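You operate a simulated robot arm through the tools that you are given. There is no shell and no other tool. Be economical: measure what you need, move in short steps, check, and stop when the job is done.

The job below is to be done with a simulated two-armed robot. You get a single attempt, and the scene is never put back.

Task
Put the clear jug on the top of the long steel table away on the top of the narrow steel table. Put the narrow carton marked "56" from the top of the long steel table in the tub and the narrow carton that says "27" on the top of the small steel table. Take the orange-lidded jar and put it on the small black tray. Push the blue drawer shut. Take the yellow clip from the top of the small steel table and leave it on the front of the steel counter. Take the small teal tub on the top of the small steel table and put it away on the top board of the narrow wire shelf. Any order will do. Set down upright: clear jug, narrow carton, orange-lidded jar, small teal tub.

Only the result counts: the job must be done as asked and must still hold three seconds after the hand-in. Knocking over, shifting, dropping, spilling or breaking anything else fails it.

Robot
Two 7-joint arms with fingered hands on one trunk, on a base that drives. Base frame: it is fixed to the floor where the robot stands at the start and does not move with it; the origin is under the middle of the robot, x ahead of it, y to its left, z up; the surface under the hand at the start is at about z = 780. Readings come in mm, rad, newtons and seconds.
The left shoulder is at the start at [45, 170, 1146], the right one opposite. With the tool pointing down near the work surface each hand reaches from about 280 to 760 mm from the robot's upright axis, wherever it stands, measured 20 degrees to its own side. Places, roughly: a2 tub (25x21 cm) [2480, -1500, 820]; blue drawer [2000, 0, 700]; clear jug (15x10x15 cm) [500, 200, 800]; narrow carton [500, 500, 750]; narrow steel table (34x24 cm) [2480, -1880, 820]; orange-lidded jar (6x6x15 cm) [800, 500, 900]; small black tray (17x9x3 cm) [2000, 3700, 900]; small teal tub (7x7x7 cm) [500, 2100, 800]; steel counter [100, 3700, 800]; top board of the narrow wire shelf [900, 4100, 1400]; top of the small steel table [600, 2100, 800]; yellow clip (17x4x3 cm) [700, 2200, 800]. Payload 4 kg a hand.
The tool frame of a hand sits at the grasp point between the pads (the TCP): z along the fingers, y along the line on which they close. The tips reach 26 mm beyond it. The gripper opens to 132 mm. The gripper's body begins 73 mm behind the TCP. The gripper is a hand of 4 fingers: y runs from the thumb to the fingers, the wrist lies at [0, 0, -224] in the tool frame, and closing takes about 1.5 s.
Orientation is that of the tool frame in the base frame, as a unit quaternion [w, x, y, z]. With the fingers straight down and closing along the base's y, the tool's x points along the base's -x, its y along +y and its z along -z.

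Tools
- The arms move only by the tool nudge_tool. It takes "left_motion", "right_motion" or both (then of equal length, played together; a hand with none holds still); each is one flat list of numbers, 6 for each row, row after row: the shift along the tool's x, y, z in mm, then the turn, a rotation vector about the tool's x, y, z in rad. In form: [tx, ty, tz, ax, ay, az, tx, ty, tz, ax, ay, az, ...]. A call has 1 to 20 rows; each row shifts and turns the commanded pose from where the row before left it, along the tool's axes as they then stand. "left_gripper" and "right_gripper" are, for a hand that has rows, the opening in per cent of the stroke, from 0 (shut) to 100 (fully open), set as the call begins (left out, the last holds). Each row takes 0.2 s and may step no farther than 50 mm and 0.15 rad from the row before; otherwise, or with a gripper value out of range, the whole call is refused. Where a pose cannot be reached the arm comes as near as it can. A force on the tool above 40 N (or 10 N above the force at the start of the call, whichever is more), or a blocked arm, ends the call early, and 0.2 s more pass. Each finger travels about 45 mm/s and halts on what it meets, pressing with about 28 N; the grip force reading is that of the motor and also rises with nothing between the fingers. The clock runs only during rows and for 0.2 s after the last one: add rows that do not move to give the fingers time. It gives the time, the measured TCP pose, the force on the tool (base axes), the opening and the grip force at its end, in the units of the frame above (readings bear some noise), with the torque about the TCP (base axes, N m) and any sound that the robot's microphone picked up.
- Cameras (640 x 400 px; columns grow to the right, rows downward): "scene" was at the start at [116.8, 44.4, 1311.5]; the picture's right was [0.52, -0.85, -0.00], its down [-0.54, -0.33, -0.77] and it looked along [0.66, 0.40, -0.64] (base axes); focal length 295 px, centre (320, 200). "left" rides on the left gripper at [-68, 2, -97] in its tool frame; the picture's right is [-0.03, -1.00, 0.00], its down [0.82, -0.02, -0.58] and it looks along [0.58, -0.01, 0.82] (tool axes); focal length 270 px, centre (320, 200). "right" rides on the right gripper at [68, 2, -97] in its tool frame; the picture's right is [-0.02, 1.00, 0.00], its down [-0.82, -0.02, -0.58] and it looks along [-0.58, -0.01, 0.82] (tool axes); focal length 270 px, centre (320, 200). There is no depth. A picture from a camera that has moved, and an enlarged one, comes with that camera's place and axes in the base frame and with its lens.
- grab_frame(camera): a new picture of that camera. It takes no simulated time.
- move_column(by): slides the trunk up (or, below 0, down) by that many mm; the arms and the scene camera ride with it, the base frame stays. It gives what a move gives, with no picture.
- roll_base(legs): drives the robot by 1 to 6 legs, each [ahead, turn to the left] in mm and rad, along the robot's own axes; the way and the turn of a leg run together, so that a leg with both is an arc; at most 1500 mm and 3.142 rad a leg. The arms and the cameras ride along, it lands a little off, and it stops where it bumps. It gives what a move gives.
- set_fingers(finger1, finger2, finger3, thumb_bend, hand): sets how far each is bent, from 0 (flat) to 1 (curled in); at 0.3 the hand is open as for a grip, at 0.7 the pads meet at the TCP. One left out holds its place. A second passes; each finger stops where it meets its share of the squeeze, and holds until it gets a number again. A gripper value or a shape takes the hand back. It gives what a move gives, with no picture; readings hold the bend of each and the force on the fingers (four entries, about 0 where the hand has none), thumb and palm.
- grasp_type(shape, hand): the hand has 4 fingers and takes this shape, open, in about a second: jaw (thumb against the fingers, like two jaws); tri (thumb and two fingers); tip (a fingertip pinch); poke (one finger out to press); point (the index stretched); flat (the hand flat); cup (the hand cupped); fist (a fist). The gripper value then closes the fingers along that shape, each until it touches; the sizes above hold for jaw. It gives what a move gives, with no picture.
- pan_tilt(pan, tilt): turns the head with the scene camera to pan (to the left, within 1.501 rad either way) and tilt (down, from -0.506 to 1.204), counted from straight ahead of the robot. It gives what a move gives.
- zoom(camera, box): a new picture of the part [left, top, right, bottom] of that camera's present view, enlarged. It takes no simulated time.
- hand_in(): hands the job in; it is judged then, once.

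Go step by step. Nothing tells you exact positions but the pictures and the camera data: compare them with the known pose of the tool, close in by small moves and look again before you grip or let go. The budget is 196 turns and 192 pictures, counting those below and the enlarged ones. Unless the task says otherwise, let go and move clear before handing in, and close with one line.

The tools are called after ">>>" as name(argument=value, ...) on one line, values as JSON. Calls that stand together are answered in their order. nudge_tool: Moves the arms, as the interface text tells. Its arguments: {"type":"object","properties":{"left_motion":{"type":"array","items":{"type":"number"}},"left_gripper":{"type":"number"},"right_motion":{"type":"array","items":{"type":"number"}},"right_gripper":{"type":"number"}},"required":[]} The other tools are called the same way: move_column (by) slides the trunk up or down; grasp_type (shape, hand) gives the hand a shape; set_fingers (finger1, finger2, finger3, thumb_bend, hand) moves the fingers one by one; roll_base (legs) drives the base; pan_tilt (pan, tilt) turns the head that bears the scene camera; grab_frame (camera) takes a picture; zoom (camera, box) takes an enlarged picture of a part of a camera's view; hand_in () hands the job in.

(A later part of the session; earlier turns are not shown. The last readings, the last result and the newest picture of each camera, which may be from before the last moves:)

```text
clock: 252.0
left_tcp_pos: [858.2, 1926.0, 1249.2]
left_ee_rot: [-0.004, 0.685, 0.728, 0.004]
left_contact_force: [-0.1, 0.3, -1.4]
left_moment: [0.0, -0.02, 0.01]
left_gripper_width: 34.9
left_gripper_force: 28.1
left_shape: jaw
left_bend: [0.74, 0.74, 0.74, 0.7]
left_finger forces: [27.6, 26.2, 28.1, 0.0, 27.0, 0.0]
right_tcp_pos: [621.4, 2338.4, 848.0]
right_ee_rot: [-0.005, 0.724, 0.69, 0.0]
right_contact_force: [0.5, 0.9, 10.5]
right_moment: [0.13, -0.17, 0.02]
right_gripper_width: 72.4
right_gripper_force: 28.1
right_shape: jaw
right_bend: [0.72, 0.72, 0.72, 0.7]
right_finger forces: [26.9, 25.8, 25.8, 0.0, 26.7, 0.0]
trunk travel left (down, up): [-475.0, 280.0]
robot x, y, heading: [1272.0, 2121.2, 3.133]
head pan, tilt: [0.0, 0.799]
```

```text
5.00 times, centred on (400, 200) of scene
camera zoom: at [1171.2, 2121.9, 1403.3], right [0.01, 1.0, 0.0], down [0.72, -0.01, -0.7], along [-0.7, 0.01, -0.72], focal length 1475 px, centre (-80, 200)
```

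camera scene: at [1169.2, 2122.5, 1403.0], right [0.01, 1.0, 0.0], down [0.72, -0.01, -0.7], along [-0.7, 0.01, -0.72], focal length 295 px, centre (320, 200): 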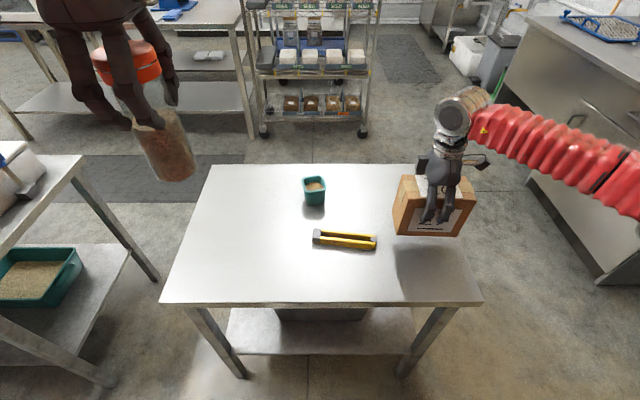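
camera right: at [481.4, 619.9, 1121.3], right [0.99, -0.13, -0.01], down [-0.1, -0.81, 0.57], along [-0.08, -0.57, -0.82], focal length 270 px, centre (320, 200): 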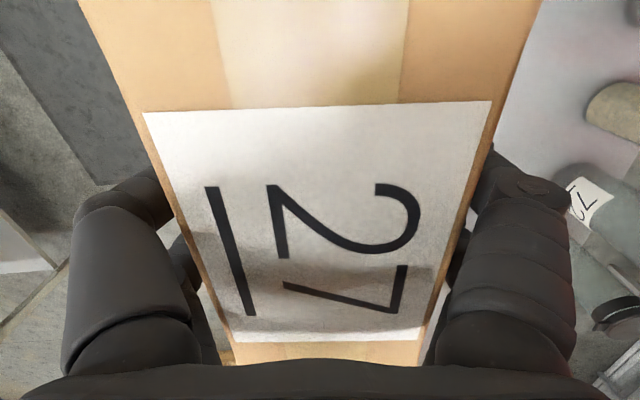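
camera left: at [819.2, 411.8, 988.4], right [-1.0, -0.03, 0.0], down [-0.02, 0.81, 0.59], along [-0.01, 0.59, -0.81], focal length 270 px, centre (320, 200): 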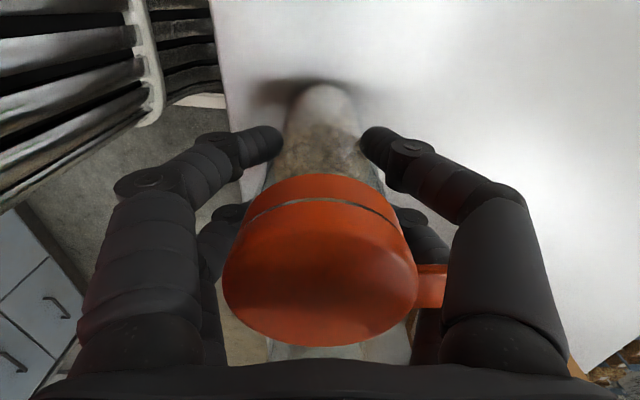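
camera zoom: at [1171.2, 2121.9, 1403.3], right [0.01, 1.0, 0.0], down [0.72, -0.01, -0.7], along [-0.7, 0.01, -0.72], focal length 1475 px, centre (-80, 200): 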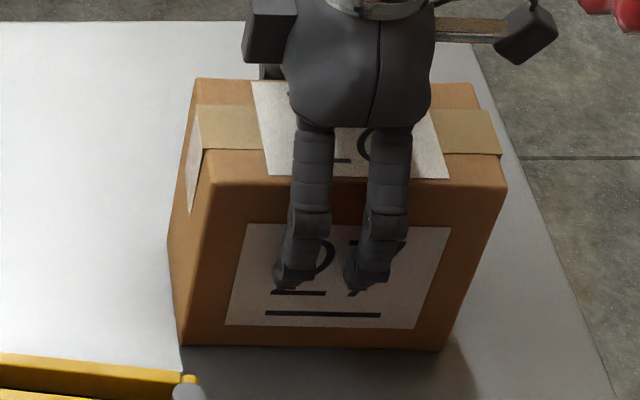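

It stands (table top is at 760). I release and rise.

>>> nudge_tool(right_motion=[0, 0, 0, 0, 0, 0, 0, 0, 0, 0, 0, 0, 0, 0, 0, 0, 0, 0, 0, 0, 0, 0, 0, 0, 0, 0, 0, 0, 0, 0, 0, 0, 0, 0, 0, 0, 0, 0, 0, 0, 0, 0, 0, 0, -25, 0, 0, 0, 0, 0, -45, 0, 0, 0, 0, 0, -45, 0, 0, 0, 0, 0, -45, 0, 0, 0], right_gripper=100)

>>> zoom(camera="scene", box=[280, 120, 520, 280])

```text
clock: 254.4
left_tcp_pos: [856.2, 1925.3, 1250.0]
left_ee_rot: [-0.004, 0.686, 0.728, 0.004]
left_contact_force: [0.3, 0.2, -2.2]
left_moment: [-0.01, 0.01, 0.0]
left_gripper_width: 34.6
left_gripper_force: 27.7
left_shape: jaw
left_bend: [0.74, 0.74, 0.74, 0.7]
left_finger forces: [27.6, 26.2, 28.1, 0.0, 27.0, 0.1]
right_tcp_pos: [619.9, 2337.4, 1008.2]
right_ee_rot: [-0.004, 0.724, 0.69, 0.0]
right_contact_force: [0.5, 0.0, 0.1]
right_moment: [0.0, -0.01, 0.02]
right_gripper_width: 132.0
right_gripper_force: 0.1
right_shape: jaw
right_bend: [0.3, 0.3, 0.3, 0.3]
right_finger forces: [0.1, 0.1, 0.1, 0.0, 0.0, 0.0]
trunk travel left (down, up): [-475.0, 280.0]
robot x, y, heading: [1275.0, 2120.4, 3.133]
head pan, tilt: [0.0, 0.799]
```

```text
2.50 times, centred on (400, 200) of scene
camera zoom: at [1170.7, 2121.9, 1403.1], right [0.01, 1.0, 0.0], down [0.72, -0.01, -0.7], along [-0.7, 0.01, -0.72], focal length 737 px, centre (120, 200)
```

zoom: 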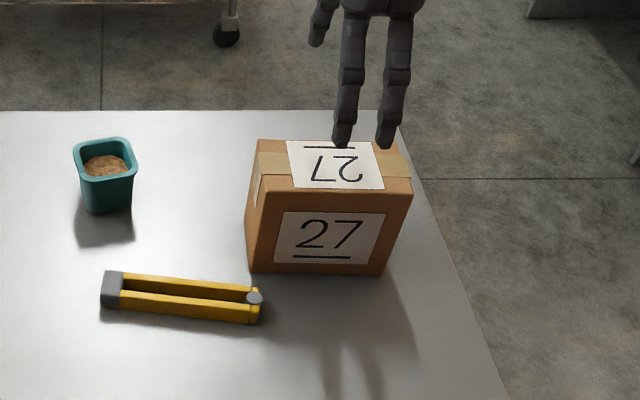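

Carton 27 stands well. Next, the right hand goes over the clip, aligned to grip across its narrow side.

>>> nudge_tool(right_motion=[0, 0, -20, 0, 0, 0.068, -33.4, 24.8, 0, 0, 0, 0, -33.4, 24.8, 0, 0, 0, 0, -33.4, 24.8, 0, 0, 0, 0, -33.4, 24.8, 0, 0, 0, 0, 0, 0, 45, 0, 0, 0, 0, 0, 45, 0, 0, 0])

>>> grab_frame(camera="right")

>>> grab_frame(camera="scene")

```text
clock: 256.0
left_tcp_pos: [857.3, 1925.2, 1248.7]
left_ee_rot: [-0.004, 0.686, 0.728, 0.004]
left_contact_force: [0.5, -0.4, -1.1]
left_moment: [-0.01, 0.01, 0.0]
left_gripper_width: 34.9
left_gripper_force: 28.4
left_shape: jaw
left_bend: [0.74, 0.74, 0.74, 0.7]
left_finger forces: [27.7, 26.3, 28.1, 0.0, 26.9, 0.1]
right_tcp_pos: [703.3, 2195.3, 930.9]
right_ee_rot: [-0.004, 0.746, 0.665, 0.001]
right_contact_force: [0.6, 1.0, -0.3]
right_moment: [-0.01, -0.05, -0.01]
right_gripper_width: 132.0
right_gripper_force: 0.0
right_shape: jaw
right_bend: [0.3, 0.3, 0.3, 0.3]
right_finger forces: [0.1, 0.0, 0.0, 0.1, 0.1, 0.0]
trunk travel left (down, up): [-475.0, 280.0]
robot x, y, heading: [1273.2, 2122.8, 3.136]
head pan, tilt: [0.0, 0.799]
```

```text
84 pictures are left
camera right: at [713.4, 2261.8, 1028.8], right [0.99, -0.14, -0.01], down [-0.11, -0.81, 0.57], along [-0.08, -0.57, -0.82], focal length 270 px, centre (320, 200)
```

right: 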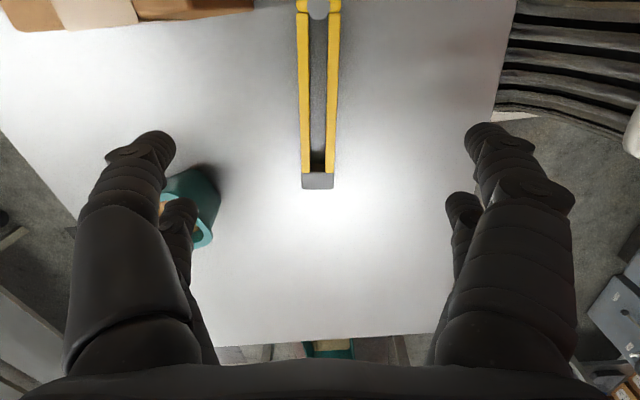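

```text
83 pictures are left
camera scene: at [1169.6, 2121.8, 1403.0], right [0.01, 1.0, 0.0], down [0.72, -0.01, -0.7], along [-0.7, 0.01, -0.72], focal length 295 px, centre (320, 200)
```

scene: 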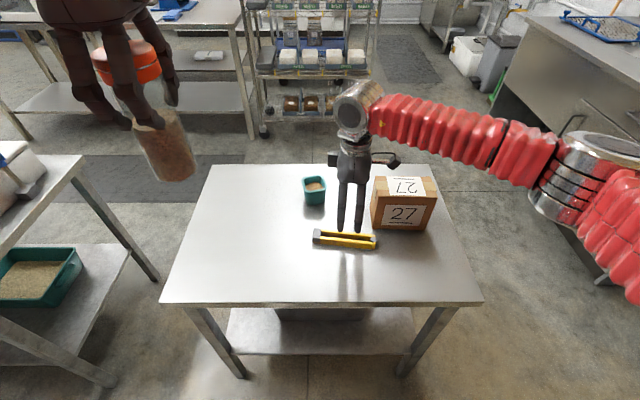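

Aligned over the clip. I go down; the tips should stop just above the table.

>>> nudge_tool(right_motion=[0, -1, 45, 0, 0, 0, 0, 0, 45, 0, 0, 0, 0, 0, 30, 0, 0, 0, 0, 0, 15, 0, 0, 0, 0, 0, 5, 0, 0, 0])

>>> grab_frame(camera="right")

```text
clock: 257.2
left_tcp_pos: [856.3, 1926.1, 1247.9]
left_ee_rot: [-0.003, 0.686, 0.728, 0.004]
left_contact_force: [0.5, -0.1, -1.0]
left_moment: [-0.02, -0.02, 0.02]
left_gripper_width: 34.8
left_gripper_force: 27.7
left_shape: jaw
left_bend: [0.74, 0.74, 0.74, 0.7]
left_finger forces: [27.7, 26.3, 28.1, 0.0, 27.1, 0.0]
right_tcp_pos: [704.6, 2194.7, 793.7]
right_ee_rot: [-0.004, 0.747, 0.665, 0.001]
right_contact_force: [1.0, -0.2, -0.5]
right_moment: [-0.03, -0.02, -0.03]
right_gripper_width: 132.0
right_gripper_force: 0.1
right_shape: jaw
right_bend: [0.3, 0.3, 0.3, 0.3]
right_finger forces: [0.1, 0.0, 0.1, 0.0, 0.1, 0.0]
trunk travel left (down, up): [-475.0, 280.0]
robot x, y, heading: [1278.6, 2120.7, 3.13]
head pan, tilt: [0.0, 0.799]
```

```text
82 pictures are left
camera right: at [714.5, 2261.4, 892.4], right [0.99, -0.14, -0.01], down [-0.11, -0.81, 0.57], along [-0.08, -0.57, -0.82], focal length 270 px, centre (320, 200)
```

right: 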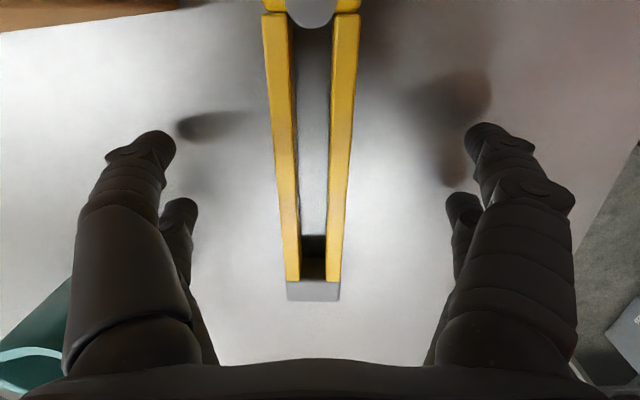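

>>> nudge_tool(right_motion=[0, 0, 2, 0, 0, 0, 0, 0, 0, 0, 0, 0, 0, 0, 0, 0, 0, 0, 0, 0, 0, 0, 0, 0, 0, 0, 0, 0, 0, 0, 0, 0, 0, 0, 0, 0, 0, 0, 0, 0, 0, 0, 0, 0, 0, 0, 0, 0, 0, 0, 0, 0, 0, 0, 0, 0, 0, 0, 0, 0], right_gripper=0)

>>> grab_frame(camera="right")

```text
clock: 259.4
left_tcp_pos: [857.1, 1925.1, 1248.2]
left_ee_rot: [-0.003, 0.686, 0.728, 0.003]
left_contact_force: [-0.8, -0.1, -1.9]
left_moment: [-0.01, -0.02, -0.01]
left_gripper_width: 34.6
left_gripper_force: 28.0
left_shape: jaw
left_bend: [0.74, 0.74, 0.74, 0.7]
left_finger forces: [27.7, 26.2, 28.0, 0.0, 27.0, 0.0]
right_tcp_pos: [704.5, 2195.4, 793.5]
right_ee_rot: [-0.005, 0.746, 0.665, 0.001]
right_contact_force: [-0.2, 0.2, -0.4]
right_moment: [-0.01, -0.03, -0.03]
right_gripper_width: 27.2
right_gripper_force: 27.6
right_shape: jaw
right_bend: [0.73, 0.73, 0.73, 0.7]
right_finger forces: [25.1, 25.3, 25.1, 0.0, 25.5, 0.0]
trunk travel left (down, up): [-475.0, 280.0]
robot x, y, heading: [1274.8, 2117.3, 3.127]
head pan, tilt: [0.0, 0.799]
```

```text
81 pictures are left
camera right: at [714.9, 2261.3, 890.9], right [0.99, -0.14, -0.01], down [-0.11, -0.81, 0.57], along [-0.08, -0.57, -0.82], focal length 270 px, centre (320, 200)
```

right: 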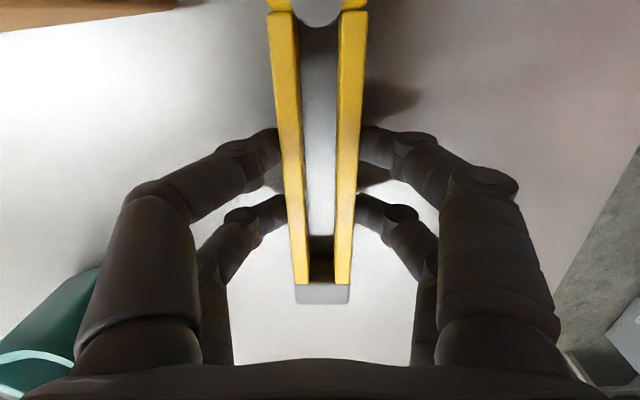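

The clip is gripped. I lift it and bring it to my right side, then look north to plan the way.

>>> nudge_tool(right_motion=[0, 0, -20, 0, 0, 0, 0, 0, -45, 0, 0, 0, 0, 0, -45, 0, 0, 0, 0, 0, -45, 0, 0, 0, 0, 0, -45, 0, 0, 0, 0, 0, -45, 0, 0, 0, 0, 0, -45, 0, 0, 0, 33.7, 19.2, 0, 0, 0, 0, 33.7, 19.2, 0, 0, 0, 0, 33.7, 19.2, 0, 0, 0, 0, 33.7, 19.2, 0, 0, 0, 0])

>>> roll_base(legs=[[0, -0.7]])

>>> roll_base(legs=[[0, -0.68]])

>>> pan_tilt(pan=0.4, tilt=0.4)

>>> grab_frame(camera="scene")

```text
clock: 261.8
left_tcp_pos: [856.7, 1927.0, 1248.4]
left_ee_rot: [-0.004, 0.686, 0.728, 0.004]
left_contact_force: [-0.2, -0.1, -1.1]
left_moment: [0.01, -0.01, -0.02]
left_gripper_width: 34.4
left_gripper_force: 27.5
left_shape: jaw
left_bend: [0.74, 0.74, 0.74, 0.7]
left_finger forces: [27.8, 26.5, 28.2, 0.0, 27.0, 0.0]
right_tcp_pos: [795.5, 2319.2, 1087.5]
right_ee_rot: [-0.004, 0.747, 0.665, 0.0]
right_contact_force: [0.0, 0.1, -0.8]
right_moment: [-0.02, 0.01, 0.0]
right_gripper_width: 27.0
right_gripper_force: 28.5
right_shape: jaw
right_bend: [0.73, 0.73, 0.73, 0.7]
right_finger forces: [25.1, 25.4, 25.1, 0.1, 25.3, 0.1]
trunk travel left (down, up): [-475.0, 280.0]
robot x, y, heading: [1277.7, 2119.2, 3.131]
head pan, tilt: [0.0, 0.799]
```

```text
clock: 264.3
left_tcp_pos: [829.5, 2243.9, 1247.9]
left_ee_rot: [-0.001, 0.895, 0.447, 0.005]
left_contact_force: [-0.4, 0.5, -1.4]
left_moment: [0.0, 0.0, 0.02]
left_gripper_width: 34.8
left_gripper_force: 27.7
left_shape: jaw
left_bend: [0.74, 0.74, 0.74, 0.7]
left_finger forces: [27.2, 26.1, 28.1, 0.1, 27.2, 0.0]
right_tcp_pos: [1038.6, 2582.6, 1085.8]
right_ee_rot: [-0.004, 0.93, 0.368, 0.003]
right_contact_force: [0.6, -0.6, -0.1]
right_moment: [0.0, -0.03, 0.02]
right_gripper_width: 27.0
right_gripper_force: 28.1
right_shape: jaw
right_bend: [0.73, 0.73, 0.73, 0.7]
right_finger forces: [25.2, 25.3, 25.1, 0.0, 25.3, 0.0]
trunk travel left (down, up): [-475.0, 280.0]
robot x, y, heading: [1247.6, 2090.5, 2.43]
head pan, tilt: [0.0, 0.799]
```

```text
clock: 266.8
left_tcp_pos: [1019.9, 2479.9, 1249.8]
left_ee_rot: [0.0, 0.993, 0.122, 0.005]
left_contact_force: [-0.8, 0.3, -1.8]
left_moment: [0.02, 0.0, 0.02]
left_gripper_width: 34.3
left_gripper_force: 28.8
left_shape: jaw
left_bend: [0.74, 0.74, 0.74, 0.7]
left_finger forces: [27.4, 25.9, 28.5, 0.0, 27.0, 0.1]
right_tcp_pos: [1395.6, 2610.8, 1086.0]
right_ee_rot: [-0.002, 0.999, 0.035, 0.003]
right_contact_force: [0.2, 0.5, -1.3]
right_moment: [-0.02, -0.02, -0.04]
right_gripper_width: 27.1
right_gripper_force: 28.1
right_shape: jaw
right_bend: [0.73, 0.73, 0.73, 0.7]
right_finger forces: [25.1, 25.3, 25.0, 0.0, 25.2, 0.1]
trunk travel left (down, up): [-475.0, 280.0]
robot x, y, heading: [1206.1, 2084.6, 1.746]
head pan, tilt: [0.0, 0.799]
```

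```text
clock: 267.6
left_tcp_pos: [1017.4, 2478.5, 1249.4]
left_ee_rot: [0.0, 0.992, 0.123, 0.007]
left_contact_force: [-0.4, 0.6, -1.0]
left_moment: [0.05, -0.05, 0.02]
left_gripper_width: 34.4
left_gripper_force: 28.4
left_shape: jaw
left_bend: [0.74, 0.74, 0.74, 0.7]
left_finger forces: [27.9, 26.6, 29.1, 0.0, 27.9, 0.0]
right_tcp_pos: [1393.2, 2608.9, 1087.8]
right_ee_rot: [-0.003, 0.999, 0.036, 0.005]
right_contact_force: [-0.4, 0.2, -0.1]
right_moment: [0.01, -0.01, 0.01]
right_gripper_width: 27.2
right_gripper_force: 28.2
right_shape: jaw
right_bend: [0.73, 0.73, 0.73, 0.7]
right_finger forces: [25.1, 25.3, 25.2, 0.0, 25.3, 0.0]
trunk travel left (down, up): [-475.0, 280.0]
robot x, y, heading: [1210.6, 2089.7, 1.753]
head pan, tilt: [0.4, 0.4]
```

```text
80 pictures are left
camera scene: at [1151.8, 2189.9, 1438.0], right [0.84, 0.55, 0.0], down [0.21, -0.33, -0.92], along [-0.5, 0.77, -0.39], focal length 295 px, centre (320, 200)
```

scene: 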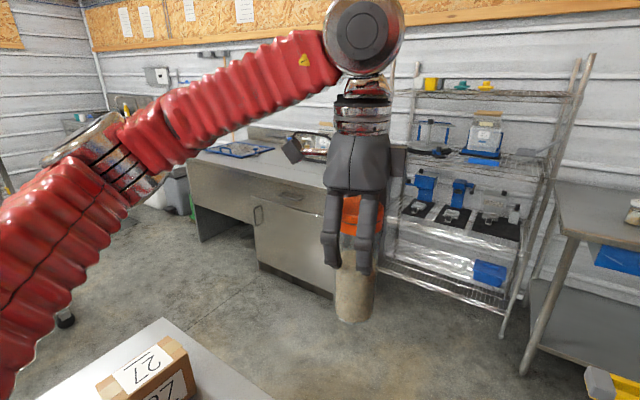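

The counter front is at y ≈ 3590 and the wire shelf is right of it. I drive north, then west towards the counter's middle.

>>> roll_base(legs=[[820, 0]])

>>> roll_base(legs=[[0, 0.7]])

>>> roll_base(legs=[[0, 0.69]])

>>> roll_base(legs=[[880, 0]])

>>> roll_base(legs=[[0, -0.78]])

>>> roll_base(legs=[[0, -0.78]])

>>> pan_tilt(pan=0, tilt=0.6)

>>> grab_frame(camera="scene")

```text
clock: 272.1
left_tcp_pos: [872.8, 3278.3, 1249.4]
left_ee_rot: [0.0, 0.992, 0.125, 0.006]
left_contact_force: [-0.1, 0.3, -2.3]
left_moment: [-0.03, -0.01, 0.0]
left_gripper_width: 34.0
left_gripper_force: 28.2
left_shape: jaw
left_bend: [0.74, 0.74, 0.74, 0.7]
left_finger forces: [27.9, 26.6, 29.2, 0.1, 28.0, 0.1]
right_tcp_pos: [1246.7, 3411.5, 1086.1]
right_ee_rot: [-0.004, 0.999, 0.038, 0.002]
right_contact_force: [-0.2, 0.8, -0.8]
right_moment: [-0.01, -0.01, 0.03]
right_gripper_width: 27.2
right_gripper_force: 28.5
right_shape: jaw
right_bend: [0.73, 0.73, 0.73, 0.7]
right_finger forces: [25.2, 25.4, 25.2, 0.1, 25.3, 0.0]
trunk travel left (down, up): [-475.0, 280.0]
robot x, y, heading: [1063.5, 2885.1, 1.755]
head pan, tilt: [0.4, 0.4]
```

```text
clock: 274.6
left_tcp_pos: [665.6, 3063.6, 1249.4]
left_ee_rot: [-0.001, 0.89, 0.457, 0.005]
left_contact_force: [1.1, -0.6, -2.0]
left_moment: [-0.06, -0.02, -0.02]
left_gripper_width: 34.2
left_gripper_force: 28.0
left_shape: jaw
left_bend: [0.74, 0.74, 0.74, 0.7]
left_finger forces: [27.6, 26.0, 29.0, 0.1, 27.4, 0.0]
right_tcp_pos: [866.3, 3406.9, 1087.5]
right_ee_rot: [-0.004, 0.926, 0.377, 0.002]
right_contact_force: [0.5, -0.4, -0.5]
right_moment: [-0.02, 0.02, 0.01]
right_gripper_width: 26.8
right_gripper_force: 27.8
right_shape: jaw
right_bend: [0.73, 0.73, 0.73, 0.7]
right_finger forces: [24.9, 25.1, 25.0, 0.0, 25.2, 0.1]
trunk travel left (down, up): [-475.0, 280.0]
robot x, y, heading: [1087.8, 2919.0, 2.444]
head pan, tilt: [0.4, 0.4]
```

```text
clock: 277.0
left_tcp_pos: [668.2, 2762.4, 1249.7]
left_ee_rot: [-0.004, 0.684, 0.73, 0.003]
left_contact_force: [0.1, -0.2, -1.5]
left_moment: [-0.01, -0.04, -0.01]
left_gripper_width: 34.2
left_gripper_force: 27.5
left_shape: jaw
left_bend: [0.74, 0.74, 0.74, 0.7]
left_finger forces: [27.2, 25.8, 29.0, 0.0, 27.6, 0.2]
right_tcp_pos: [605.1, 3155.2, 1088.1]
right_ee_rot: [-0.005, 0.745, 0.667, 0.0]
right_contact_force: [0.5, 0.0, -0.2]
right_moment: [0.0, 0.0, 0.01]
right_gripper_width: 26.8
right_gripper_force: 27.9
right_shape: jaw
right_bend: [0.73, 0.73, 0.73, 0.7]
right_finger forces: [24.9, 25.0, 24.9, 0.0, 24.9, 0.0]
trunk travel left (down, up): [-475.0, 280.0]
robot x, y, heading: [1088.3, 2960.1, 3.138]
head pan, tilt: [0.4, 0.4]
```

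```text
clock: 281.9
left_tcp_pos: [-238.2, 2753.2, 1251.3]
left_ee_rot: [-0.004, 0.676, 0.737, 0.004]
left_contact_force: [-0.5, 0.6, -1.2]
left_moment: [0.02, -0.01, 0.03]
left_gripper_width: 34.2
left_gripper_force: 28.0
left_shape: jaw
left_bend: [0.74, 0.74, 0.74, 0.7]
left_finger forces: [27.3, 26.0, 28.9, 0.0, 27.8, 0.0]
right_tcp_pos: [-308.3, 3144.5, 1087.7]
right_ee_rot: [-0.005, 0.738, 0.675, 0.0]
right_contact_force: [0.1, 1.0, -0.9]
right_moment: [0.01, 0.0, 0.0]
right_gripper_width: 26.5
right_gripper_force: 27.5
right_shape: jaw
right_bend: [0.73, 0.73, 0.73, 0.7]
right_finger forces: [25.0, 25.5, 25.4, 0.0, 25.3, 0.0]
trunk travel left (down, up): [-475.0, 280.0]
robot x, y, heading: [177.6, 2958.2, -3.131]
head pan, tilt: [0.4, 0.4]
```

```text
clock: 284.6
left_tcp_pos: [-259.0, 3116.1, 1252.4]
left_ee_rot: [-0.002, 0.911, 0.412, 0.005]
left_contact_force: [0.9, -0.6, -1.8]
left_moment: [0.01, 0.0, -0.02]
left_gripper_width: 34.0
left_gripper_force: 28.3
left_shape: jaw
left_bend: [0.74, 0.74, 0.74, 0.7]
left_finger forces: [27.0, 25.6, 28.8, 0.1, 27.7, 0.0]
right_tcp_pos: [-25.2, 3438.9, 1089.3]
right_ee_rot: [-0.003, 0.944, 0.33, 0.003]
right_contact_force: [-0.2, 0.4, 0.1]
right_moment: [0.01, 0.0, 0.01]
right_gripper_width: 26.5
right_gripper_force: 27.5
right_shape: jaw
right_bend: [0.73, 0.73, 0.73, 0.7]
right_finger forces: [24.8, 24.9, 24.8, 0.1, 25.0, 0.0]
trunk travel left (down, up): [-475.0, 280.0]
robot x, y, heading: [142.0, 2927.6, 2.344]
head pan, tilt: [0.4, 0.4]
```

```text
clock: 287.6
left_tcp_pos: [2.0, 3346.3, 1253.4]
left_ee_rot: [0.0, 1.0, 0.027, 0.004]
left_contact_force: [1.7, -0.2, -1.7]
left_moment: [0.05, 0.11, 0.0]
left_gripper_width: 33.6
left_gripper_force: 28.1
left_shape: jaw
left_bend: [0.74, 0.74, 0.74, 0.7]
left_finger forces: [27.8, 26.5, 30.0, 0.0, 28.9, 0.0]
right_tcp_pos: [395.5, 3405.2, 1089.5]
right_ee_rot: [-0.003, 0.998, -0.061, 0.001]
right_contact_force: [1.2, 0.0, 0.0]
right_moment: [0.0, 0.08, -0.01]
right_gripper_width: 26.1
right_gripper_force: 27.8
right_shape: jaw
right_bend: [0.73, 0.73, 0.73, 0.7]
right_finger forces: [24.6, 24.8, 25.0, 0.0, 24.8, 0.0]
trunk travel left (down, up): [-475.0, 280.0]
robot x, y, heading: [98.5, 2928.1, 1.559]
head pan, tilt: [0.4, 0.4]
stopped in leg 1: the robot was blocked; the commanded pose is now the measured one
```

```text
clock: 288.5
left_tcp_pos: [-2.3, 3347.0, 1253.6]
left_ee_rot: [0.0, 1.0, 0.028, 0.005]
left_contact_force: [0.7, -0.3, -1.2]
left_moment: [-0.03, 0.02, -0.03]
left_gripper_width: 33.4
left_gripper_force: 27.9
left_shape: jaw
left_bend: [0.74, 0.74, 0.74, 0.7]
left_finger forces: [27.8, 26.4, 30.0, 0.1, 28.9, 0.0]
right_tcp_pos: [390.3, 3404.0, 1091.2]
right_ee_rot: [-0.004, 0.998, -0.059, 0.003]
right_contact_force: [0.4, 0.1, -1.2]
right_moment: [0.0, 0.02, 0.0]
right_gripper_width: 26.2
right_gripper_force: 28.0
right_shape: jaw
right_bend: [0.73, 0.73, 0.73, 0.7]
right_finger forces: [24.8, 24.9, 25.0, 0.1, 24.7, 0.1]
trunk travel left (down, up): [-475.0, 280.0]
robot x, y, heading: [93.4, 2928.9, 1.565]
head pan, tilt: [0.0, 0.6]
```

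```text
79 pictures are left
camera scene: at [97.8, 3042.9, 1420.0], right [1.0, -0.01, 0.0], down [0.0, -0.57, -0.82], along [0.01, 0.82, -0.57], focal length 295 px, centre (320, 200)
```

scene: 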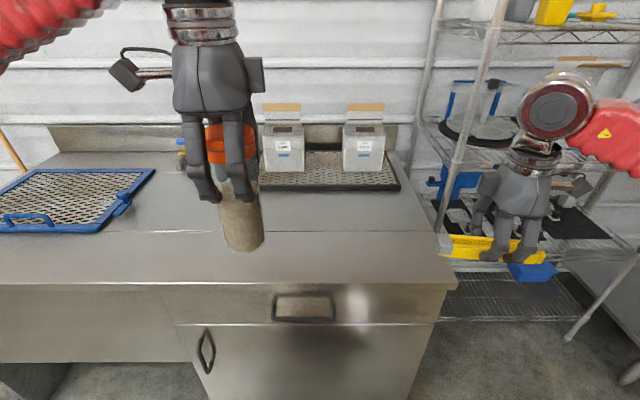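

I see the counter top: a front strip between its edge and a seam. I move the clip left, away from the wire shelf, and drive a little closer.

>>> nudge_tool(right_motion=[-45, 0, 0, 0, 0, 0, -45, 0, 0, 0, 0, 0, -45, 0, 0, 0, 0, 0])

>>> roll_base(legs=[[170, 0]])

>>> pan_tilt(pan=0, tilt=0.85)

>>> grab_frame(camera="scene")

>>> grab_frame(camera="right")

```text
clock: 289.3
left_tcp_pos: [-4.1, 3348.7, 1252.8]
left_ee_rot: [0.001, 1.0, 0.027, 0.006]
left_contact_force: [0.0, -0.7, -2.4]
left_moment: [0.01, -0.04, 0.01]
left_gripper_width: 33.5
left_gripper_force: 28.4
left_shape: jaw
left_bend: [0.74, 0.74, 0.74, 0.7]
left_finger forces: [27.8, 26.4, 30.0, 0.0, 28.8, 0.0]
right_tcp_pos: [251.5, 3423.8, 1089.9]
right_ee_rot: [-0.003, 0.998, -0.059, 0.004]
right_contact_force: [-0.3, 0.0, -0.2]
right_moment: [-0.02, 0.0, -0.02]
right_gripper_width: 26.2
right_gripper_force: 27.9
right_shape: jaw
right_bend: [0.73, 0.73, 0.73, 0.7]
right_finger forces: [24.7, 24.8, 24.6, 0.0, 24.7, 0.1]
trunk travel left (down, up): [-475.0, 280.0]
robot x, y, heading: [94.5, 2931.0, 1.56]
head pan, tilt: [0.0, 0.6]
```

```text
clock: 290.8
left_tcp_pos: [0.0, 3519.3, 1252.3]
left_ee_rot: [0.001, 1.0, 0.027, 0.005]
left_contact_force: [-0.5, 0.2, -1.5]
left_moment: [-0.05, -0.03, 0.01]
left_gripper_width: 33.5
left_gripper_force: 28.0
left_shape: jaw
left_bend: [0.74, 0.74, 0.74, 0.7]
left_finger forces: [27.8, 26.4, 30.1, 0.0, 28.8, 0.0]
right_tcp_pos: [256.2, 3593.0, 1088.1]
right_ee_rot: [-0.003, 0.998, -0.061, 0.003]
right_contact_force: [-0.2, 0.4, -1.1]
right_moment: [-0.04, 0.0, 0.02]
right_gripper_width: 26.0
right_gripper_force: 28.4
right_shape: jaw
right_bend: [0.73, 0.73, 0.73, 0.7]
right_finger forces: [24.7, 24.8, 24.7, 0.0, 24.8, 0.1]
trunk travel left (down, up): [-475.0, 280.0]
robot x, y, heading: [98.9, 3097.0, 1.561]
head pan, tilt: [0.0, 0.6]
```

```text
clock: 291.6
left_tcp_pos: [-1.1, 3516.6, 1253.5]
left_ee_rot: [0.0, 1.0, 0.026, 0.006]
left_contact_force: [0.0, -0.5, -1.1]
left_moment: [0.01, 0.0, -0.02]
left_gripper_width: 33.8
left_gripper_force: 27.9
left_shape: jaw
left_bend: [0.74, 0.74, 0.74, 0.7]
left_finger forces: [27.8, 26.4, 30.0, 0.0, 28.8, 0.0]
right_tcp_pos: [256.5, 3591.9, 1091.1]
right_ee_rot: [-0.003, 0.998, -0.06, 0.003]
right_contact_force: [-0.2, -0.5, -0.9]
right_moment: [-0.01, 0.0, 0.01]
right_gripper_width: 26.2
right_gripper_force: 27.8
right_shape: jaw
right_bend: [0.73, 0.73, 0.73, 0.7]
right_finger forces: [24.8, 24.9, 24.9, 0.0, 24.6, 0.0]
trunk travel left (down, up): [-475.0, 280.0]
robot x, y, heading: [100.1, 3102.5, 1.563]
head pan, tilt: [0.0, 0.85]
```

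```text
78 pictures are left
camera scene: at [98.3, 3202.2, 1399.1], right [1.0, -0.01, 0.0], down [-0.01, -0.75, -0.66], along [0.01, 0.66, -0.75], focal length 295 px, centre (320, 200)
```

scene: 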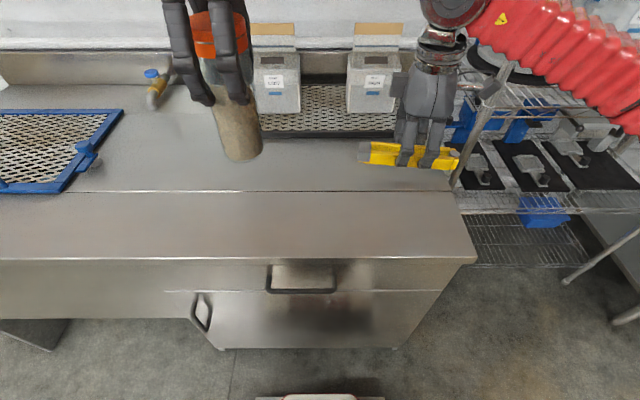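

```text
77 pictures are left
camera right: at [323.5, 3580.5, 1188.3], right [-0.15, -0.99, -0.01], down [-0.81, 0.12, 0.57], along [-0.57, 0.09, -0.82], focal length 270 px, centre (320, 200)
```

right: 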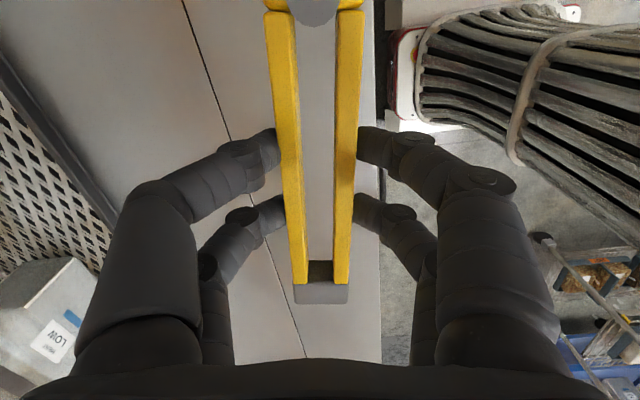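

Counter top is at about z 840, front strip y 3525–3725. I bring the clip to (200, 3620) and down close to the surface.

>>> nudge_tool(right_motion=[-29.5, -10.5, 0, 0, 0, 0, -29.5, -10.5, 0, 0, 0, 0, 0, 0, 45, 0, 0, 0, 0, 0, 45, 0, 0, 0, 0, 0, 45, 0, 0, 0, 0, 0, 40, 0, 0, 0])

>>> grab_frame(camera="scene")

```text
clock: 292.9
left_tcp_pos: [-0.8, 3517.8, 1253.0]
left_ee_rot: [0.0, 1.0, 0.027, 0.006]
left_contact_force: [-1.6, 0.6, -0.5]
left_moment: [0.01, 0.01, 0.01]
left_gripper_width: 33.4
left_gripper_force: 27.7
left_shape: jaw
left_bend: [0.74, 0.74, 0.74, 0.7]
left_finger forces: [27.9, 26.6, 30.0, 0.1, 28.8, 0.0]
right_tcp_pos: [199.8, 3619.9, 913.3]
right_ee_rot: [-0.003, 0.998, -0.061, 0.003]
right_contact_force: [-0.5, -0.4, 0.3]
right_moment: [0.02, 0.02, -0.02]
right_gripper_width: 26.1
right_gripper_force: 28.4
right_shape: jaw
right_bend: [0.73, 0.73, 0.73, 0.7]
right_finger forces: [24.8, 24.8, 24.7, 0.0, 24.7, 0.0]
trunk travel left (down, up): [-475.0, 280.0]
robot x, y, heading: [94.7, 3098.7, 1.558]
head pan, tilt: [0.0, 0.85]
```

```text
76 pictures are left
camera scene: at [98.2, 3203.0, 1399.0], right [1.0, -0.01, 0.0], down [-0.01, -0.75, -0.66], along [0.01, 0.66, -0.75], focal length 295 px, centre (320, 200)
```

scene: 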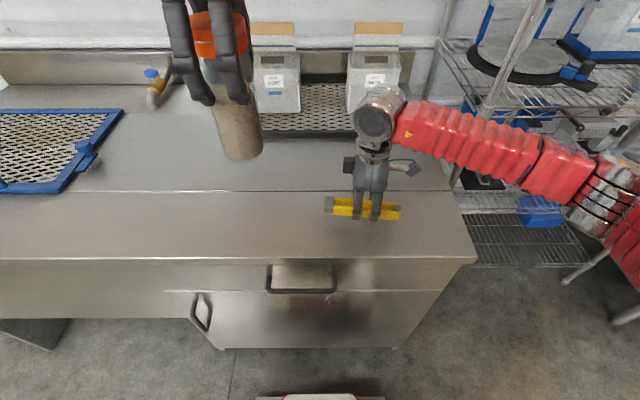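

>>> nudge_tool(right_motion=[0, 0, 12, 0, 0, 0, 0, 0, 8, 0, 0, 0, 0, 0, 5, 0, 0, 0, 0, 0, 4, 0, 0, 0, 0, 0, 0, 0, 0, 0])

>>> zoom(camera="scene", box=[300, 150, 420, 250])

```text
clock: 294.1
left_tcp_pos: [-1.5, 3518.4, 1253.5]
left_ee_rot: [0.0, 1.0, 0.028, 0.006]
left_contact_force: [-0.4, -0.2, -1.1]
left_moment: [-0.02, 0.01, -0.01]
left_gripper_width: 33.5
left_gripper_force: 28.0
left_shape: jaw
left_bend: [0.74, 0.74, 0.74, 0.7]
left_finger forces: [27.9, 26.5, 30.0, 0.0, 28.9, 0.1]
right_tcp_pos: [199.8, 3619.9, 887.0]
right_ee_rot: [-0.003, 0.998, -0.06, 0.003]
right_contact_force: [-0.8, -0.4, -0.8]
right_moment: [-0.02, -0.02, 0.0]
right_gripper_width: 26.0
right_gripper_force: 28.5
right_shape: jaw
right_bend: [0.73, 0.73, 0.73, 0.7]
right_finger forces: [24.7, 24.8, 24.7, 0.0, 24.8, 0.0]
trunk travel left (down, up): [-475.0, 280.0]
robot x, y, heading: [95.0, 3100.7, 1.56]
head pan, tilt: [0.0, 0.85]
```

```text
4.00 times, centred on (360, 200) of scene
camera zoom: at [98.3, 3202.6, 1399.0], right [1.0, -0.01, 0.0], down [-0.01, -0.75, -0.66], along [0.01, 0.66, -0.75], focal length 1180 px, centre (160, 200)
```

zoom: 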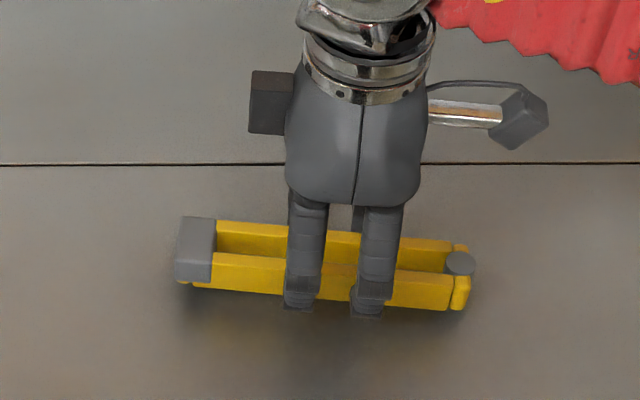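

>>> nudge_tool(right_motion=[0, 0, 5, 0, 0, 0, 0, 0, 4, 0, 0, 0, 0, 0, 4, 0, 0, 0, 0, 0, 0, 0, 0, 0])

```text
clock: 295.1
left_tcp_pos: [-1.6, 3516.6, 1253.4]
left_ee_rot: [0.0, 1.0, 0.027, 0.005]
left_contact_force: [0.4, -0.3, -1.8]
left_moment: [0.0, 0.0, -0.02]
left_gripper_width: 33.6
left_gripper_force: 28.0
left_shape: jaw
left_bend: [0.74, 0.74, 0.74, 0.7]
left_finger forces: [27.9, 26.5, 30.1, 0.0, 28.9, 0.0]
right_tcp_pos: [201.8, 3621.2, 871.8]
right_ee_rot: [-0.003, 0.998, -0.06, 0.003]
right_contact_force: [0.3, 0.3, -0.1]
right_moment: [0.0, -0.03, -0.02]
right_gripper_width: 26.1
right_gripper_force: 28.4
right_shape: jaw
right_bend: [0.73, 0.73, 0.73, 0.7]
right_finger forces: [24.8, 24.8, 24.7, 0.0, 24.9, 0.0]
trunk travel left (down, up): [-475.0, 280.0]
robot x, y, heading: [93.2, 3095.0, 1.562]
head pan, tilt: [0.0, 0.85]
```

>>> nudge_tool(right_motion=[0, 0, 4, 0, 0, 0, 0, 0, 4, 0, 0, 0, 0, 0, 0, 0, 0, 0])

>>> zoom(camera="scene", box=[300, 150, 420, 250])

```text
clock: 296.1
left_tcp_pos: [-0.2, 3516.6, 1254.2]
left_ee_rot: [0.001, 1.0, 0.027, 0.005]
left_contact_force: [-0.7, 0.5, -1.7]
left_moment: [-0.03, 0.03, -0.02]
left_gripper_width: 33.6
left_gripper_force: 27.7
left_shape: jaw
left_bend: [0.74, 0.74, 0.74, 0.7]
left_finger forces: [27.9, 26.5, 30.1, 0.1, 28.8, 0.0]
right_tcp_pos: [200.4, 3622.9, 871.6]
right_ee_rot: [-0.008, 0.998, -0.06, 0.001]
right_contact_force: [1.7, -4.8, 17.6]
right_moment: [-0.03, -0.22, -0.03]
right_gripper_width: 27.1
right_gripper_force: 28.1
right_shape: jaw
right_bend: [0.74, 0.74, 0.74, 0.71]
right_finger forces: [30.0, 29.6, 27.9, 0.1, 28.1, 0.0]
trunk travel left (down, up): [-475.0, 280.0]
robot x, y, heading: [97.2, 3097.9, 1.562]
head pan, tilt: [0.0, 0.85]
stopped in row 3 (right hand): the force on the tool passed its limit at 41 N (the readings are from after the stop); the commanded pose is now the measured one
```

```text
4.00 times, centred on (360, 200) of scene
camera zoom: at [98.2, 3201.7, 1398.9], right [1.0, -0.01, 0.0], down [-0.01, -0.75, -0.66], along [0.01, 0.66, -0.75], focal length 1180 px, centre (160, 200)
```

zoom: 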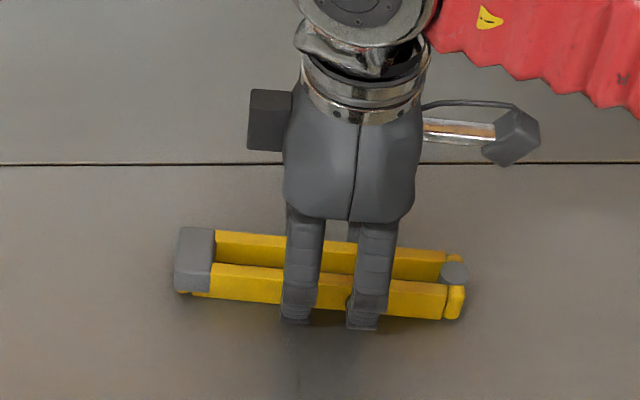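

The clip is on the counter. I ease up 2 mm, open, and rise.

>>> nudge_tool(right_motion=[0, 0, -2, 0, 0, 0, 0, 0, 0, 0, 0, 0, 0, 0, 0, 0, 0, 0, 0, 0, 0, 0, 0, 0, 0, 0, 0, 0, 0, 0, 0, 0, 0, 0, 0, 0, 0, 0, 0, 0, 0, 0, 0, 0, -30, 0, 0, 0, 0, 0, -45, 0, 0, 0, 0, 0, -45, 0, 0, 0, 0, 0, -45, 0, 0, 0, 0, 0, -45, 0, 0, 0], right_gripper=70)

>>> grab_frame(camera="scene")

```text
clock: 298.7
left_tcp_pos: [-0.9, 3517.4, 1254.2]
left_ee_rot: [0.0, 1.0, 0.027, 0.006]
left_contact_force: [-0.8, 0.3, -1.3]
left_moment: [-0.02, -0.02, -0.02]
left_gripper_width: 33.6
left_gripper_force: 28.2
left_shape: jaw
left_bend: [0.74, 0.74, 0.74, 0.7]
left_finger forces: [27.9, 26.5, 30.0, 0.0, 28.8, 0.0]
right_tcp_pos: [201.1, 3618.3, 1079.4]
right_ee_rot: [-0.007, 0.998, -0.061, 0.002]
right_contact_force: [0.0, -0.3, 0.6]
right_moment: [0.01, -0.01, -0.02]
right_gripper_width: 92.1
right_gripper_force: 0.1
right_shape: jaw
right_bend: [0.68, 0.68, 0.68, 0.58]
right_finger forces: [0.0, 0.0, 0.0, 0.1, 0.0, 0.0]
trunk travel left (down, up): [-475.0, 280.0]
robot x, y, heading: [100.5, 3098.6, 1.564]
head pan, tilt: [0.0, 0.85]
```

```text
73 pictures are left
camera scene: at [98.1, 3202.0, 1399.1], right [1.0, -0.01, 0.0], down [-0.01, -0.75, -0.66], along [0.01, 0.66, -0.75], focal length 295 px, centre (320, 200)
```

scene: 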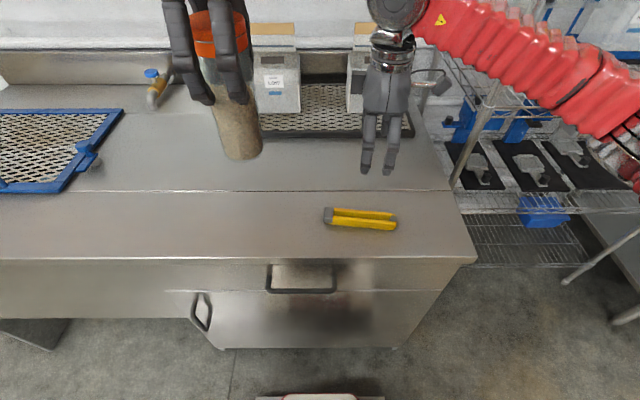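

The clip lies on the front strip. Now I fetch the teal tub with the right hand from the north side of the small table: back off, turn right, drive, turn right again.

>>> roll_base(legs=[[-220, 0]])

>>> roll_base(legs=[[0, -0.78]])

>>> roll_base(legs=[[0, -0.78]])

>>> roll_base(legs=[[480, 0]])

>>> roll_base(legs=[[0, -0.78]])

>>> roll_base(legs=[[0, -0.78]])

>>> grab_frame(camera="scene")

```text
clock: 300.4
left_tcp_pos: [-4.2, 3299.1, 1255.5]
left_ee_rot: [0.0, 1.0, 0.026, 0.005]
left_contact_force: [-0.6, -0.1, -1.6]
left_moment: [0.04, 0.01, 0.01]
left_gripper_width: 33.6
left_gripper_force: 28.3
left_shape: jaw
left_bend: [0.74, 0.74, 0.74, 0.7]
left_finger forces: [27.9, 26.6, 29.9, 0.0, 28.8, 0.0]
right_tcp_pos: [201.1, 3401.4, 1080.7]
right_ee_rot: [-0.007, 0.998, -0.061, 0.0]
right_contact_force: [0.2, -0.3, 0.7]
right_moment: [0.01, 0.0, 0.02]
right_gripper_width: 92.2
right_gripper_force: 0.1
right_shape: jaw
right_bend: [0.68, 0.68, 0.68, 0.58]
right_finger forces: [0.0, 0.0, 0.1, 0.0, 0.0, 0.1]
trunk travel left (down, up): [-475.0, 280.0]
robot x, y, heading: [94.6, 2882.5, 1.555]
head pan, tilt: [0.0, 0.85]
```

```text
clock: 303.1
left_tcp_pos: [319.0, 3249.5, 1253.8]
left_ee_rot: [0.003, 0.936, -0.353, 0.006]
left_contact_force: [-0.5, -0.6, -2.6]
left_moment: [-0.01, 0.03, 0.0]
left_gripper_width: 33.5
left_gripper_force: 28.2
left_shape: jaw
left_bend: [0.74, 0.74, 0.74, 0.7]
left_finger forces: [27.2, 25.9, 29.6, 0.1, 28.4, 0.0]
right_tcp_pos: [534.8, 3179.5, 1079.1]
right_ee_rot: [-0.005, 0.901, -0.433, 0.004]
right_contact_force: [0.3, 0.6, 0.5]
right_moment: [0.02, -0.01, -0.02]
right_gripper_width: 92.5
right_gripper_force: 0.0
right_shape: jaw
right_bend: [0.68, 0.68, 0.68, 0.58]
right_finger forces: [0.1, 0.0, 0.0, 0.1, 0.0, 0.0]
trunk travel left (down, up): [-475.0, 280.0]
robot x, y, heading: [63.2, 2911.3, 0.787]
head pan, tilt: [0.0, 0.85]
```

```text
clock: 306.1
left_tcp_pos: [481.8, 2969.4, 1256.3]
left_ee_rot: [0.002, 0.734, -0.679, 0.001]
left_contact_force: [-1.0, -1.3, -1.0]
left_moment: [0.15, 0.01, -0.03]
left_gripper_width: 32.8
left_gripper_force: 28.1
left_shape: jaw
left_bend: [0.74, 0.74, 0.74, 0.7]
left_finger forces: [27.7, 26.5, 30.3, 0.0, 29.1, 0.0]
right_tcp_pos: [588.6, 2769.7, 1079.8]
right_ee_rot: [0.005, -0.674, 0.739, -0.004]
right_contact_force: [-0.4, -1.0, -0.2]
right_moment: [0.1, 0.03, 0.05]
right_gripper_width: 92.3
right_gripper_force: 0.0
right_shape: jaw
right_bend: [0.68, 0.67, 0.67, 0.58]
right_finger forces: [0.0, 0.0, 0.0, 0.0, 0.0, 0.0]
trunk travel left (down, up): [-475.0, 280.0]
robot x, y, heading: [63.1, 2962.8, 0.028]
head pan, tilt: [0.0, 0.85]
stopped in leg 1: the robot was blocked; the commanded pose is now the measured one
```

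```text
clock: 308.9
left_tcp_pos: [947.0, 2990.9, 1256.0]
left_ee_rot: [0.005, 0.735, -0.678, 0.004]
left_contact_force: [0.4, -0.8, -2.0]
left_moment: [0.01, 0.03, -0.02]
left_gripper_width: 33.0
left_gripper_force: 27.5
left_shape: jaw
left_bend: [0.74, 0.74, 0.74, 0.7]
left_finger forces: [27.7, 26.4, 30.3, 0.0, 29.1, 0.0]
right_tcp_pos: [1053.3, 2791.2, 1082.0]
right_ee_rot: [0.003, -0.675, 0.738, -0.005]
right_contact_force: [0.5, 0.2, -0.6]
right_moment: [-0.03, -0.01, -0.01]
right_gripper_width: 92.5
right_gripper_force: 0.0
right_shape: jaw
right_bend: [0.68, 0.67, 0.67, 0.58]
right_finger forces: [0.1, 0.0, 0.0, 0.1, 0.1, 0.0]
trunk travel left (down, up): [-475.0, 280.0]
robot x, y, heading: [530.9, 2973.5, 0.031]
head pan, tilt: [0.0, 0.85]
```

```text
clock: 311.6
left_tcp_pos: [843.1, 2696.4, 1255.2]
left_ee_rot: [-0.006, -0.429, 0.903, -0.002]
left_contact_force: [0.0, 0.2, -1.3]
left_moment: [0.04, 0.03, 0.02]
left_gripper_width: 33.0
left_gripper_force: 27.4
left_shape: jaw
left_bend: [0.74, 0.74, 0.74, 0.7]
left_finger forces: [27.1, 26.0, 29.8, 0.1, 28.8, 0.1]
right_tcp_pos: [780.3, 2477.7, 1082.0]
right_ee_rot: [0.001, -0.349, 0.937, -0.006]
right_contact_force: [0.3, 0.1, -0.3]
right_moment: [-0.02, -0.01, -0.01]
right_gripper_width: 92.4
right_gripper_force: 0.1
right_shape: jaw
right_bend: [0.68, 0.67, 0.67, 0.58]
right_finger forces: [0.0, 0.0, 0.0, 0.0, 0.1, 0.1]
trunk travel left (down, up): [-475.0, 280.0]
robot x, y, heading: [555.3, 3005.9, -0.738]
head pan, tilt: [0.0, 0.85]
```

```text
clock: 314.6
left_tcp_pos: [531.4, 2583.9, 1257.5]
left_ee_rot: [-0.002, -0.047, 0.999, 0.0]
left_contact_force: [-0.5, 0.3, -1.4]
left_moment: [-0.05, -0.13, -0.01]
left_gripper_width: 32.7
left_gripper_force: 27.9
left_shape: jaw
left_bend: [0.74, 0.74, 0.74, 0.7]
left_finger forces: [27.3, 26.5, 30.2, 0.0, 29.3, 0.1]
right_tcp_pos: [331.0, 2473.5, 1083.4]
right_ee_rot: [0.001, 0.038, 0.999, -0.008]
right_contact_force: [-0.1, 0.5, -0.1]
right_moment: [-0.04, -0.1, 0.01]
right_gripper_width: 92.4
right_gripper_force: 0.1
right_shape: jaw
right_bend: [0.67, 0.67, 0.67, 0.58]
right_finger forces: [0.0, 0.0, 0.0, 0.1, 0.1, 0.0]
trunk travel left (down, up): [-475.0, 280.0]
robot x, y, heading: [605.7, 3005.6, -1.522]
head pan, tilt: [0.0, 0.85]
stopped in leg 1: the robot was blocked; the commanded pose is now the measured one
```

```text
72 pictures are left
camera scene: at [605.0, 2902.8, 1399.1], right [-1.0, -0.05, -0.01], down [-0.03, 0.75, -0.66], along [0.04, -0.66, -0.75], focal length 295 px, centre (320, 200)
```

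scene: 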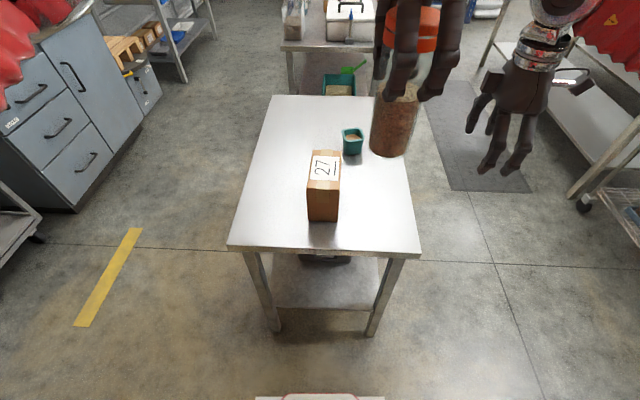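

I see the small table from its north side. I move the jar hand to the left, then drive closer.

>>> nudge_tool(left_motion=[-40, 12, 0, 0, 0, 0, -40, 12, 0, 0, 0, 0, -40, 12, 0, 0, 0, 0, -40, 12, 0, 0, 0, 0, -40, 12, 0, 0, 0, 0])

>>> roll_base(legs=[[185, 0]])

>>> grab_frame(camera="scene")

```text
clock: 315.8
left_tcp_pos: [731.5, 2661.9, 1257.4]
left_ee_rot: [-0.005, -0.049, 0.999, 0.0]
left_contact_force: [0.1, -0.4, -1.7]
left_moment: [-0.02, 0.0, 0.0]
left_gripper_width: 32.9
left_gripper_force: 27.9
left_shape: jaw
left_bend: [0.74, 0.74, 0.74, 0.7]
left_finger forces: [27.0, 26.2, 30.0, 0.1, 29.0, 0.0]
right_tcp_pos: [339.5, 2474.4, 1085.0]
right_ee_rot: [-0.001, 0.038, 0.999, -0.008]
right_contact_force: [0.6, 0.0, 1.0]
right_moment: [0.02, 0.03, -0.03]
right_gripper_width: 92.4
right_gripper_force: 0.0
right_shape: jaw
right_bend: [0.67, 0.67, 0.67, 0.58]
right_finger forces: [0.0, 0.0, 0.0, 0.0, 0.1, 0.1]
trunk travel left (down, up): [-475.0, 280.0]
robot x, y, heading: [605.5, 3006.9, -1.522]
head pan, tilt: [0.0, 0.85]
```

```text
clock: 317.3
left_tcp_pos: [733.4, 2476.9, 1257.3]
left_ee_rot: [-0.005, -0.045, 0.999, 0.001]
left_contact_force: [0.1, -0.6, -2.2]
left_moment: [0.03, -0.02, 0.03]
left_gripper_width: 32.6
left_gripper_force: 28.1
left_shape: jaw
left_bend: [0.74, 0.74, 0.74, 0.7]
left_finger forces: [26.9, 26.2, 30.0, 0.1, 29.0, 0.0]
right_tcp_pos: [341.8, 2294.0, 1083.2]
right_ee_rot: [-0.001, 0.041, 0.999, -0.006]
right_contact_force: [0.5, -1.0, -0.6]
right_moment: [0.03, -0.03, 0.0]
right_gripper_width: 92.4
right_gripper_force: 0.0
right_shape: jaw
right_bend: [0.67, 0.67, 0.67, 0.58]
right_finger forces: [0.0, 0.0, 0.1, 0.0, 0.0, 0.1]
trunk travel left (down, up): [-475.0, 280.0]
robot x, y, heading: [612.9, 2826.5, -1.526]
head pan, tilt: [0.0, 0.85]
```

```text
71 pictures are left
camera scene: at [619.2, 2719.3, 1398.9], right [-1.0, -0.04, 0.0], down [-0.03, 0.75, -0.66], along [0.03, -0.66, -0.75], focal length 295 px, centre (320, 200)
```

scene: 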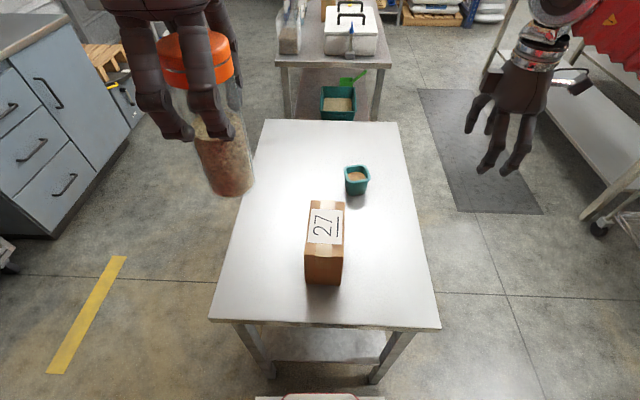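

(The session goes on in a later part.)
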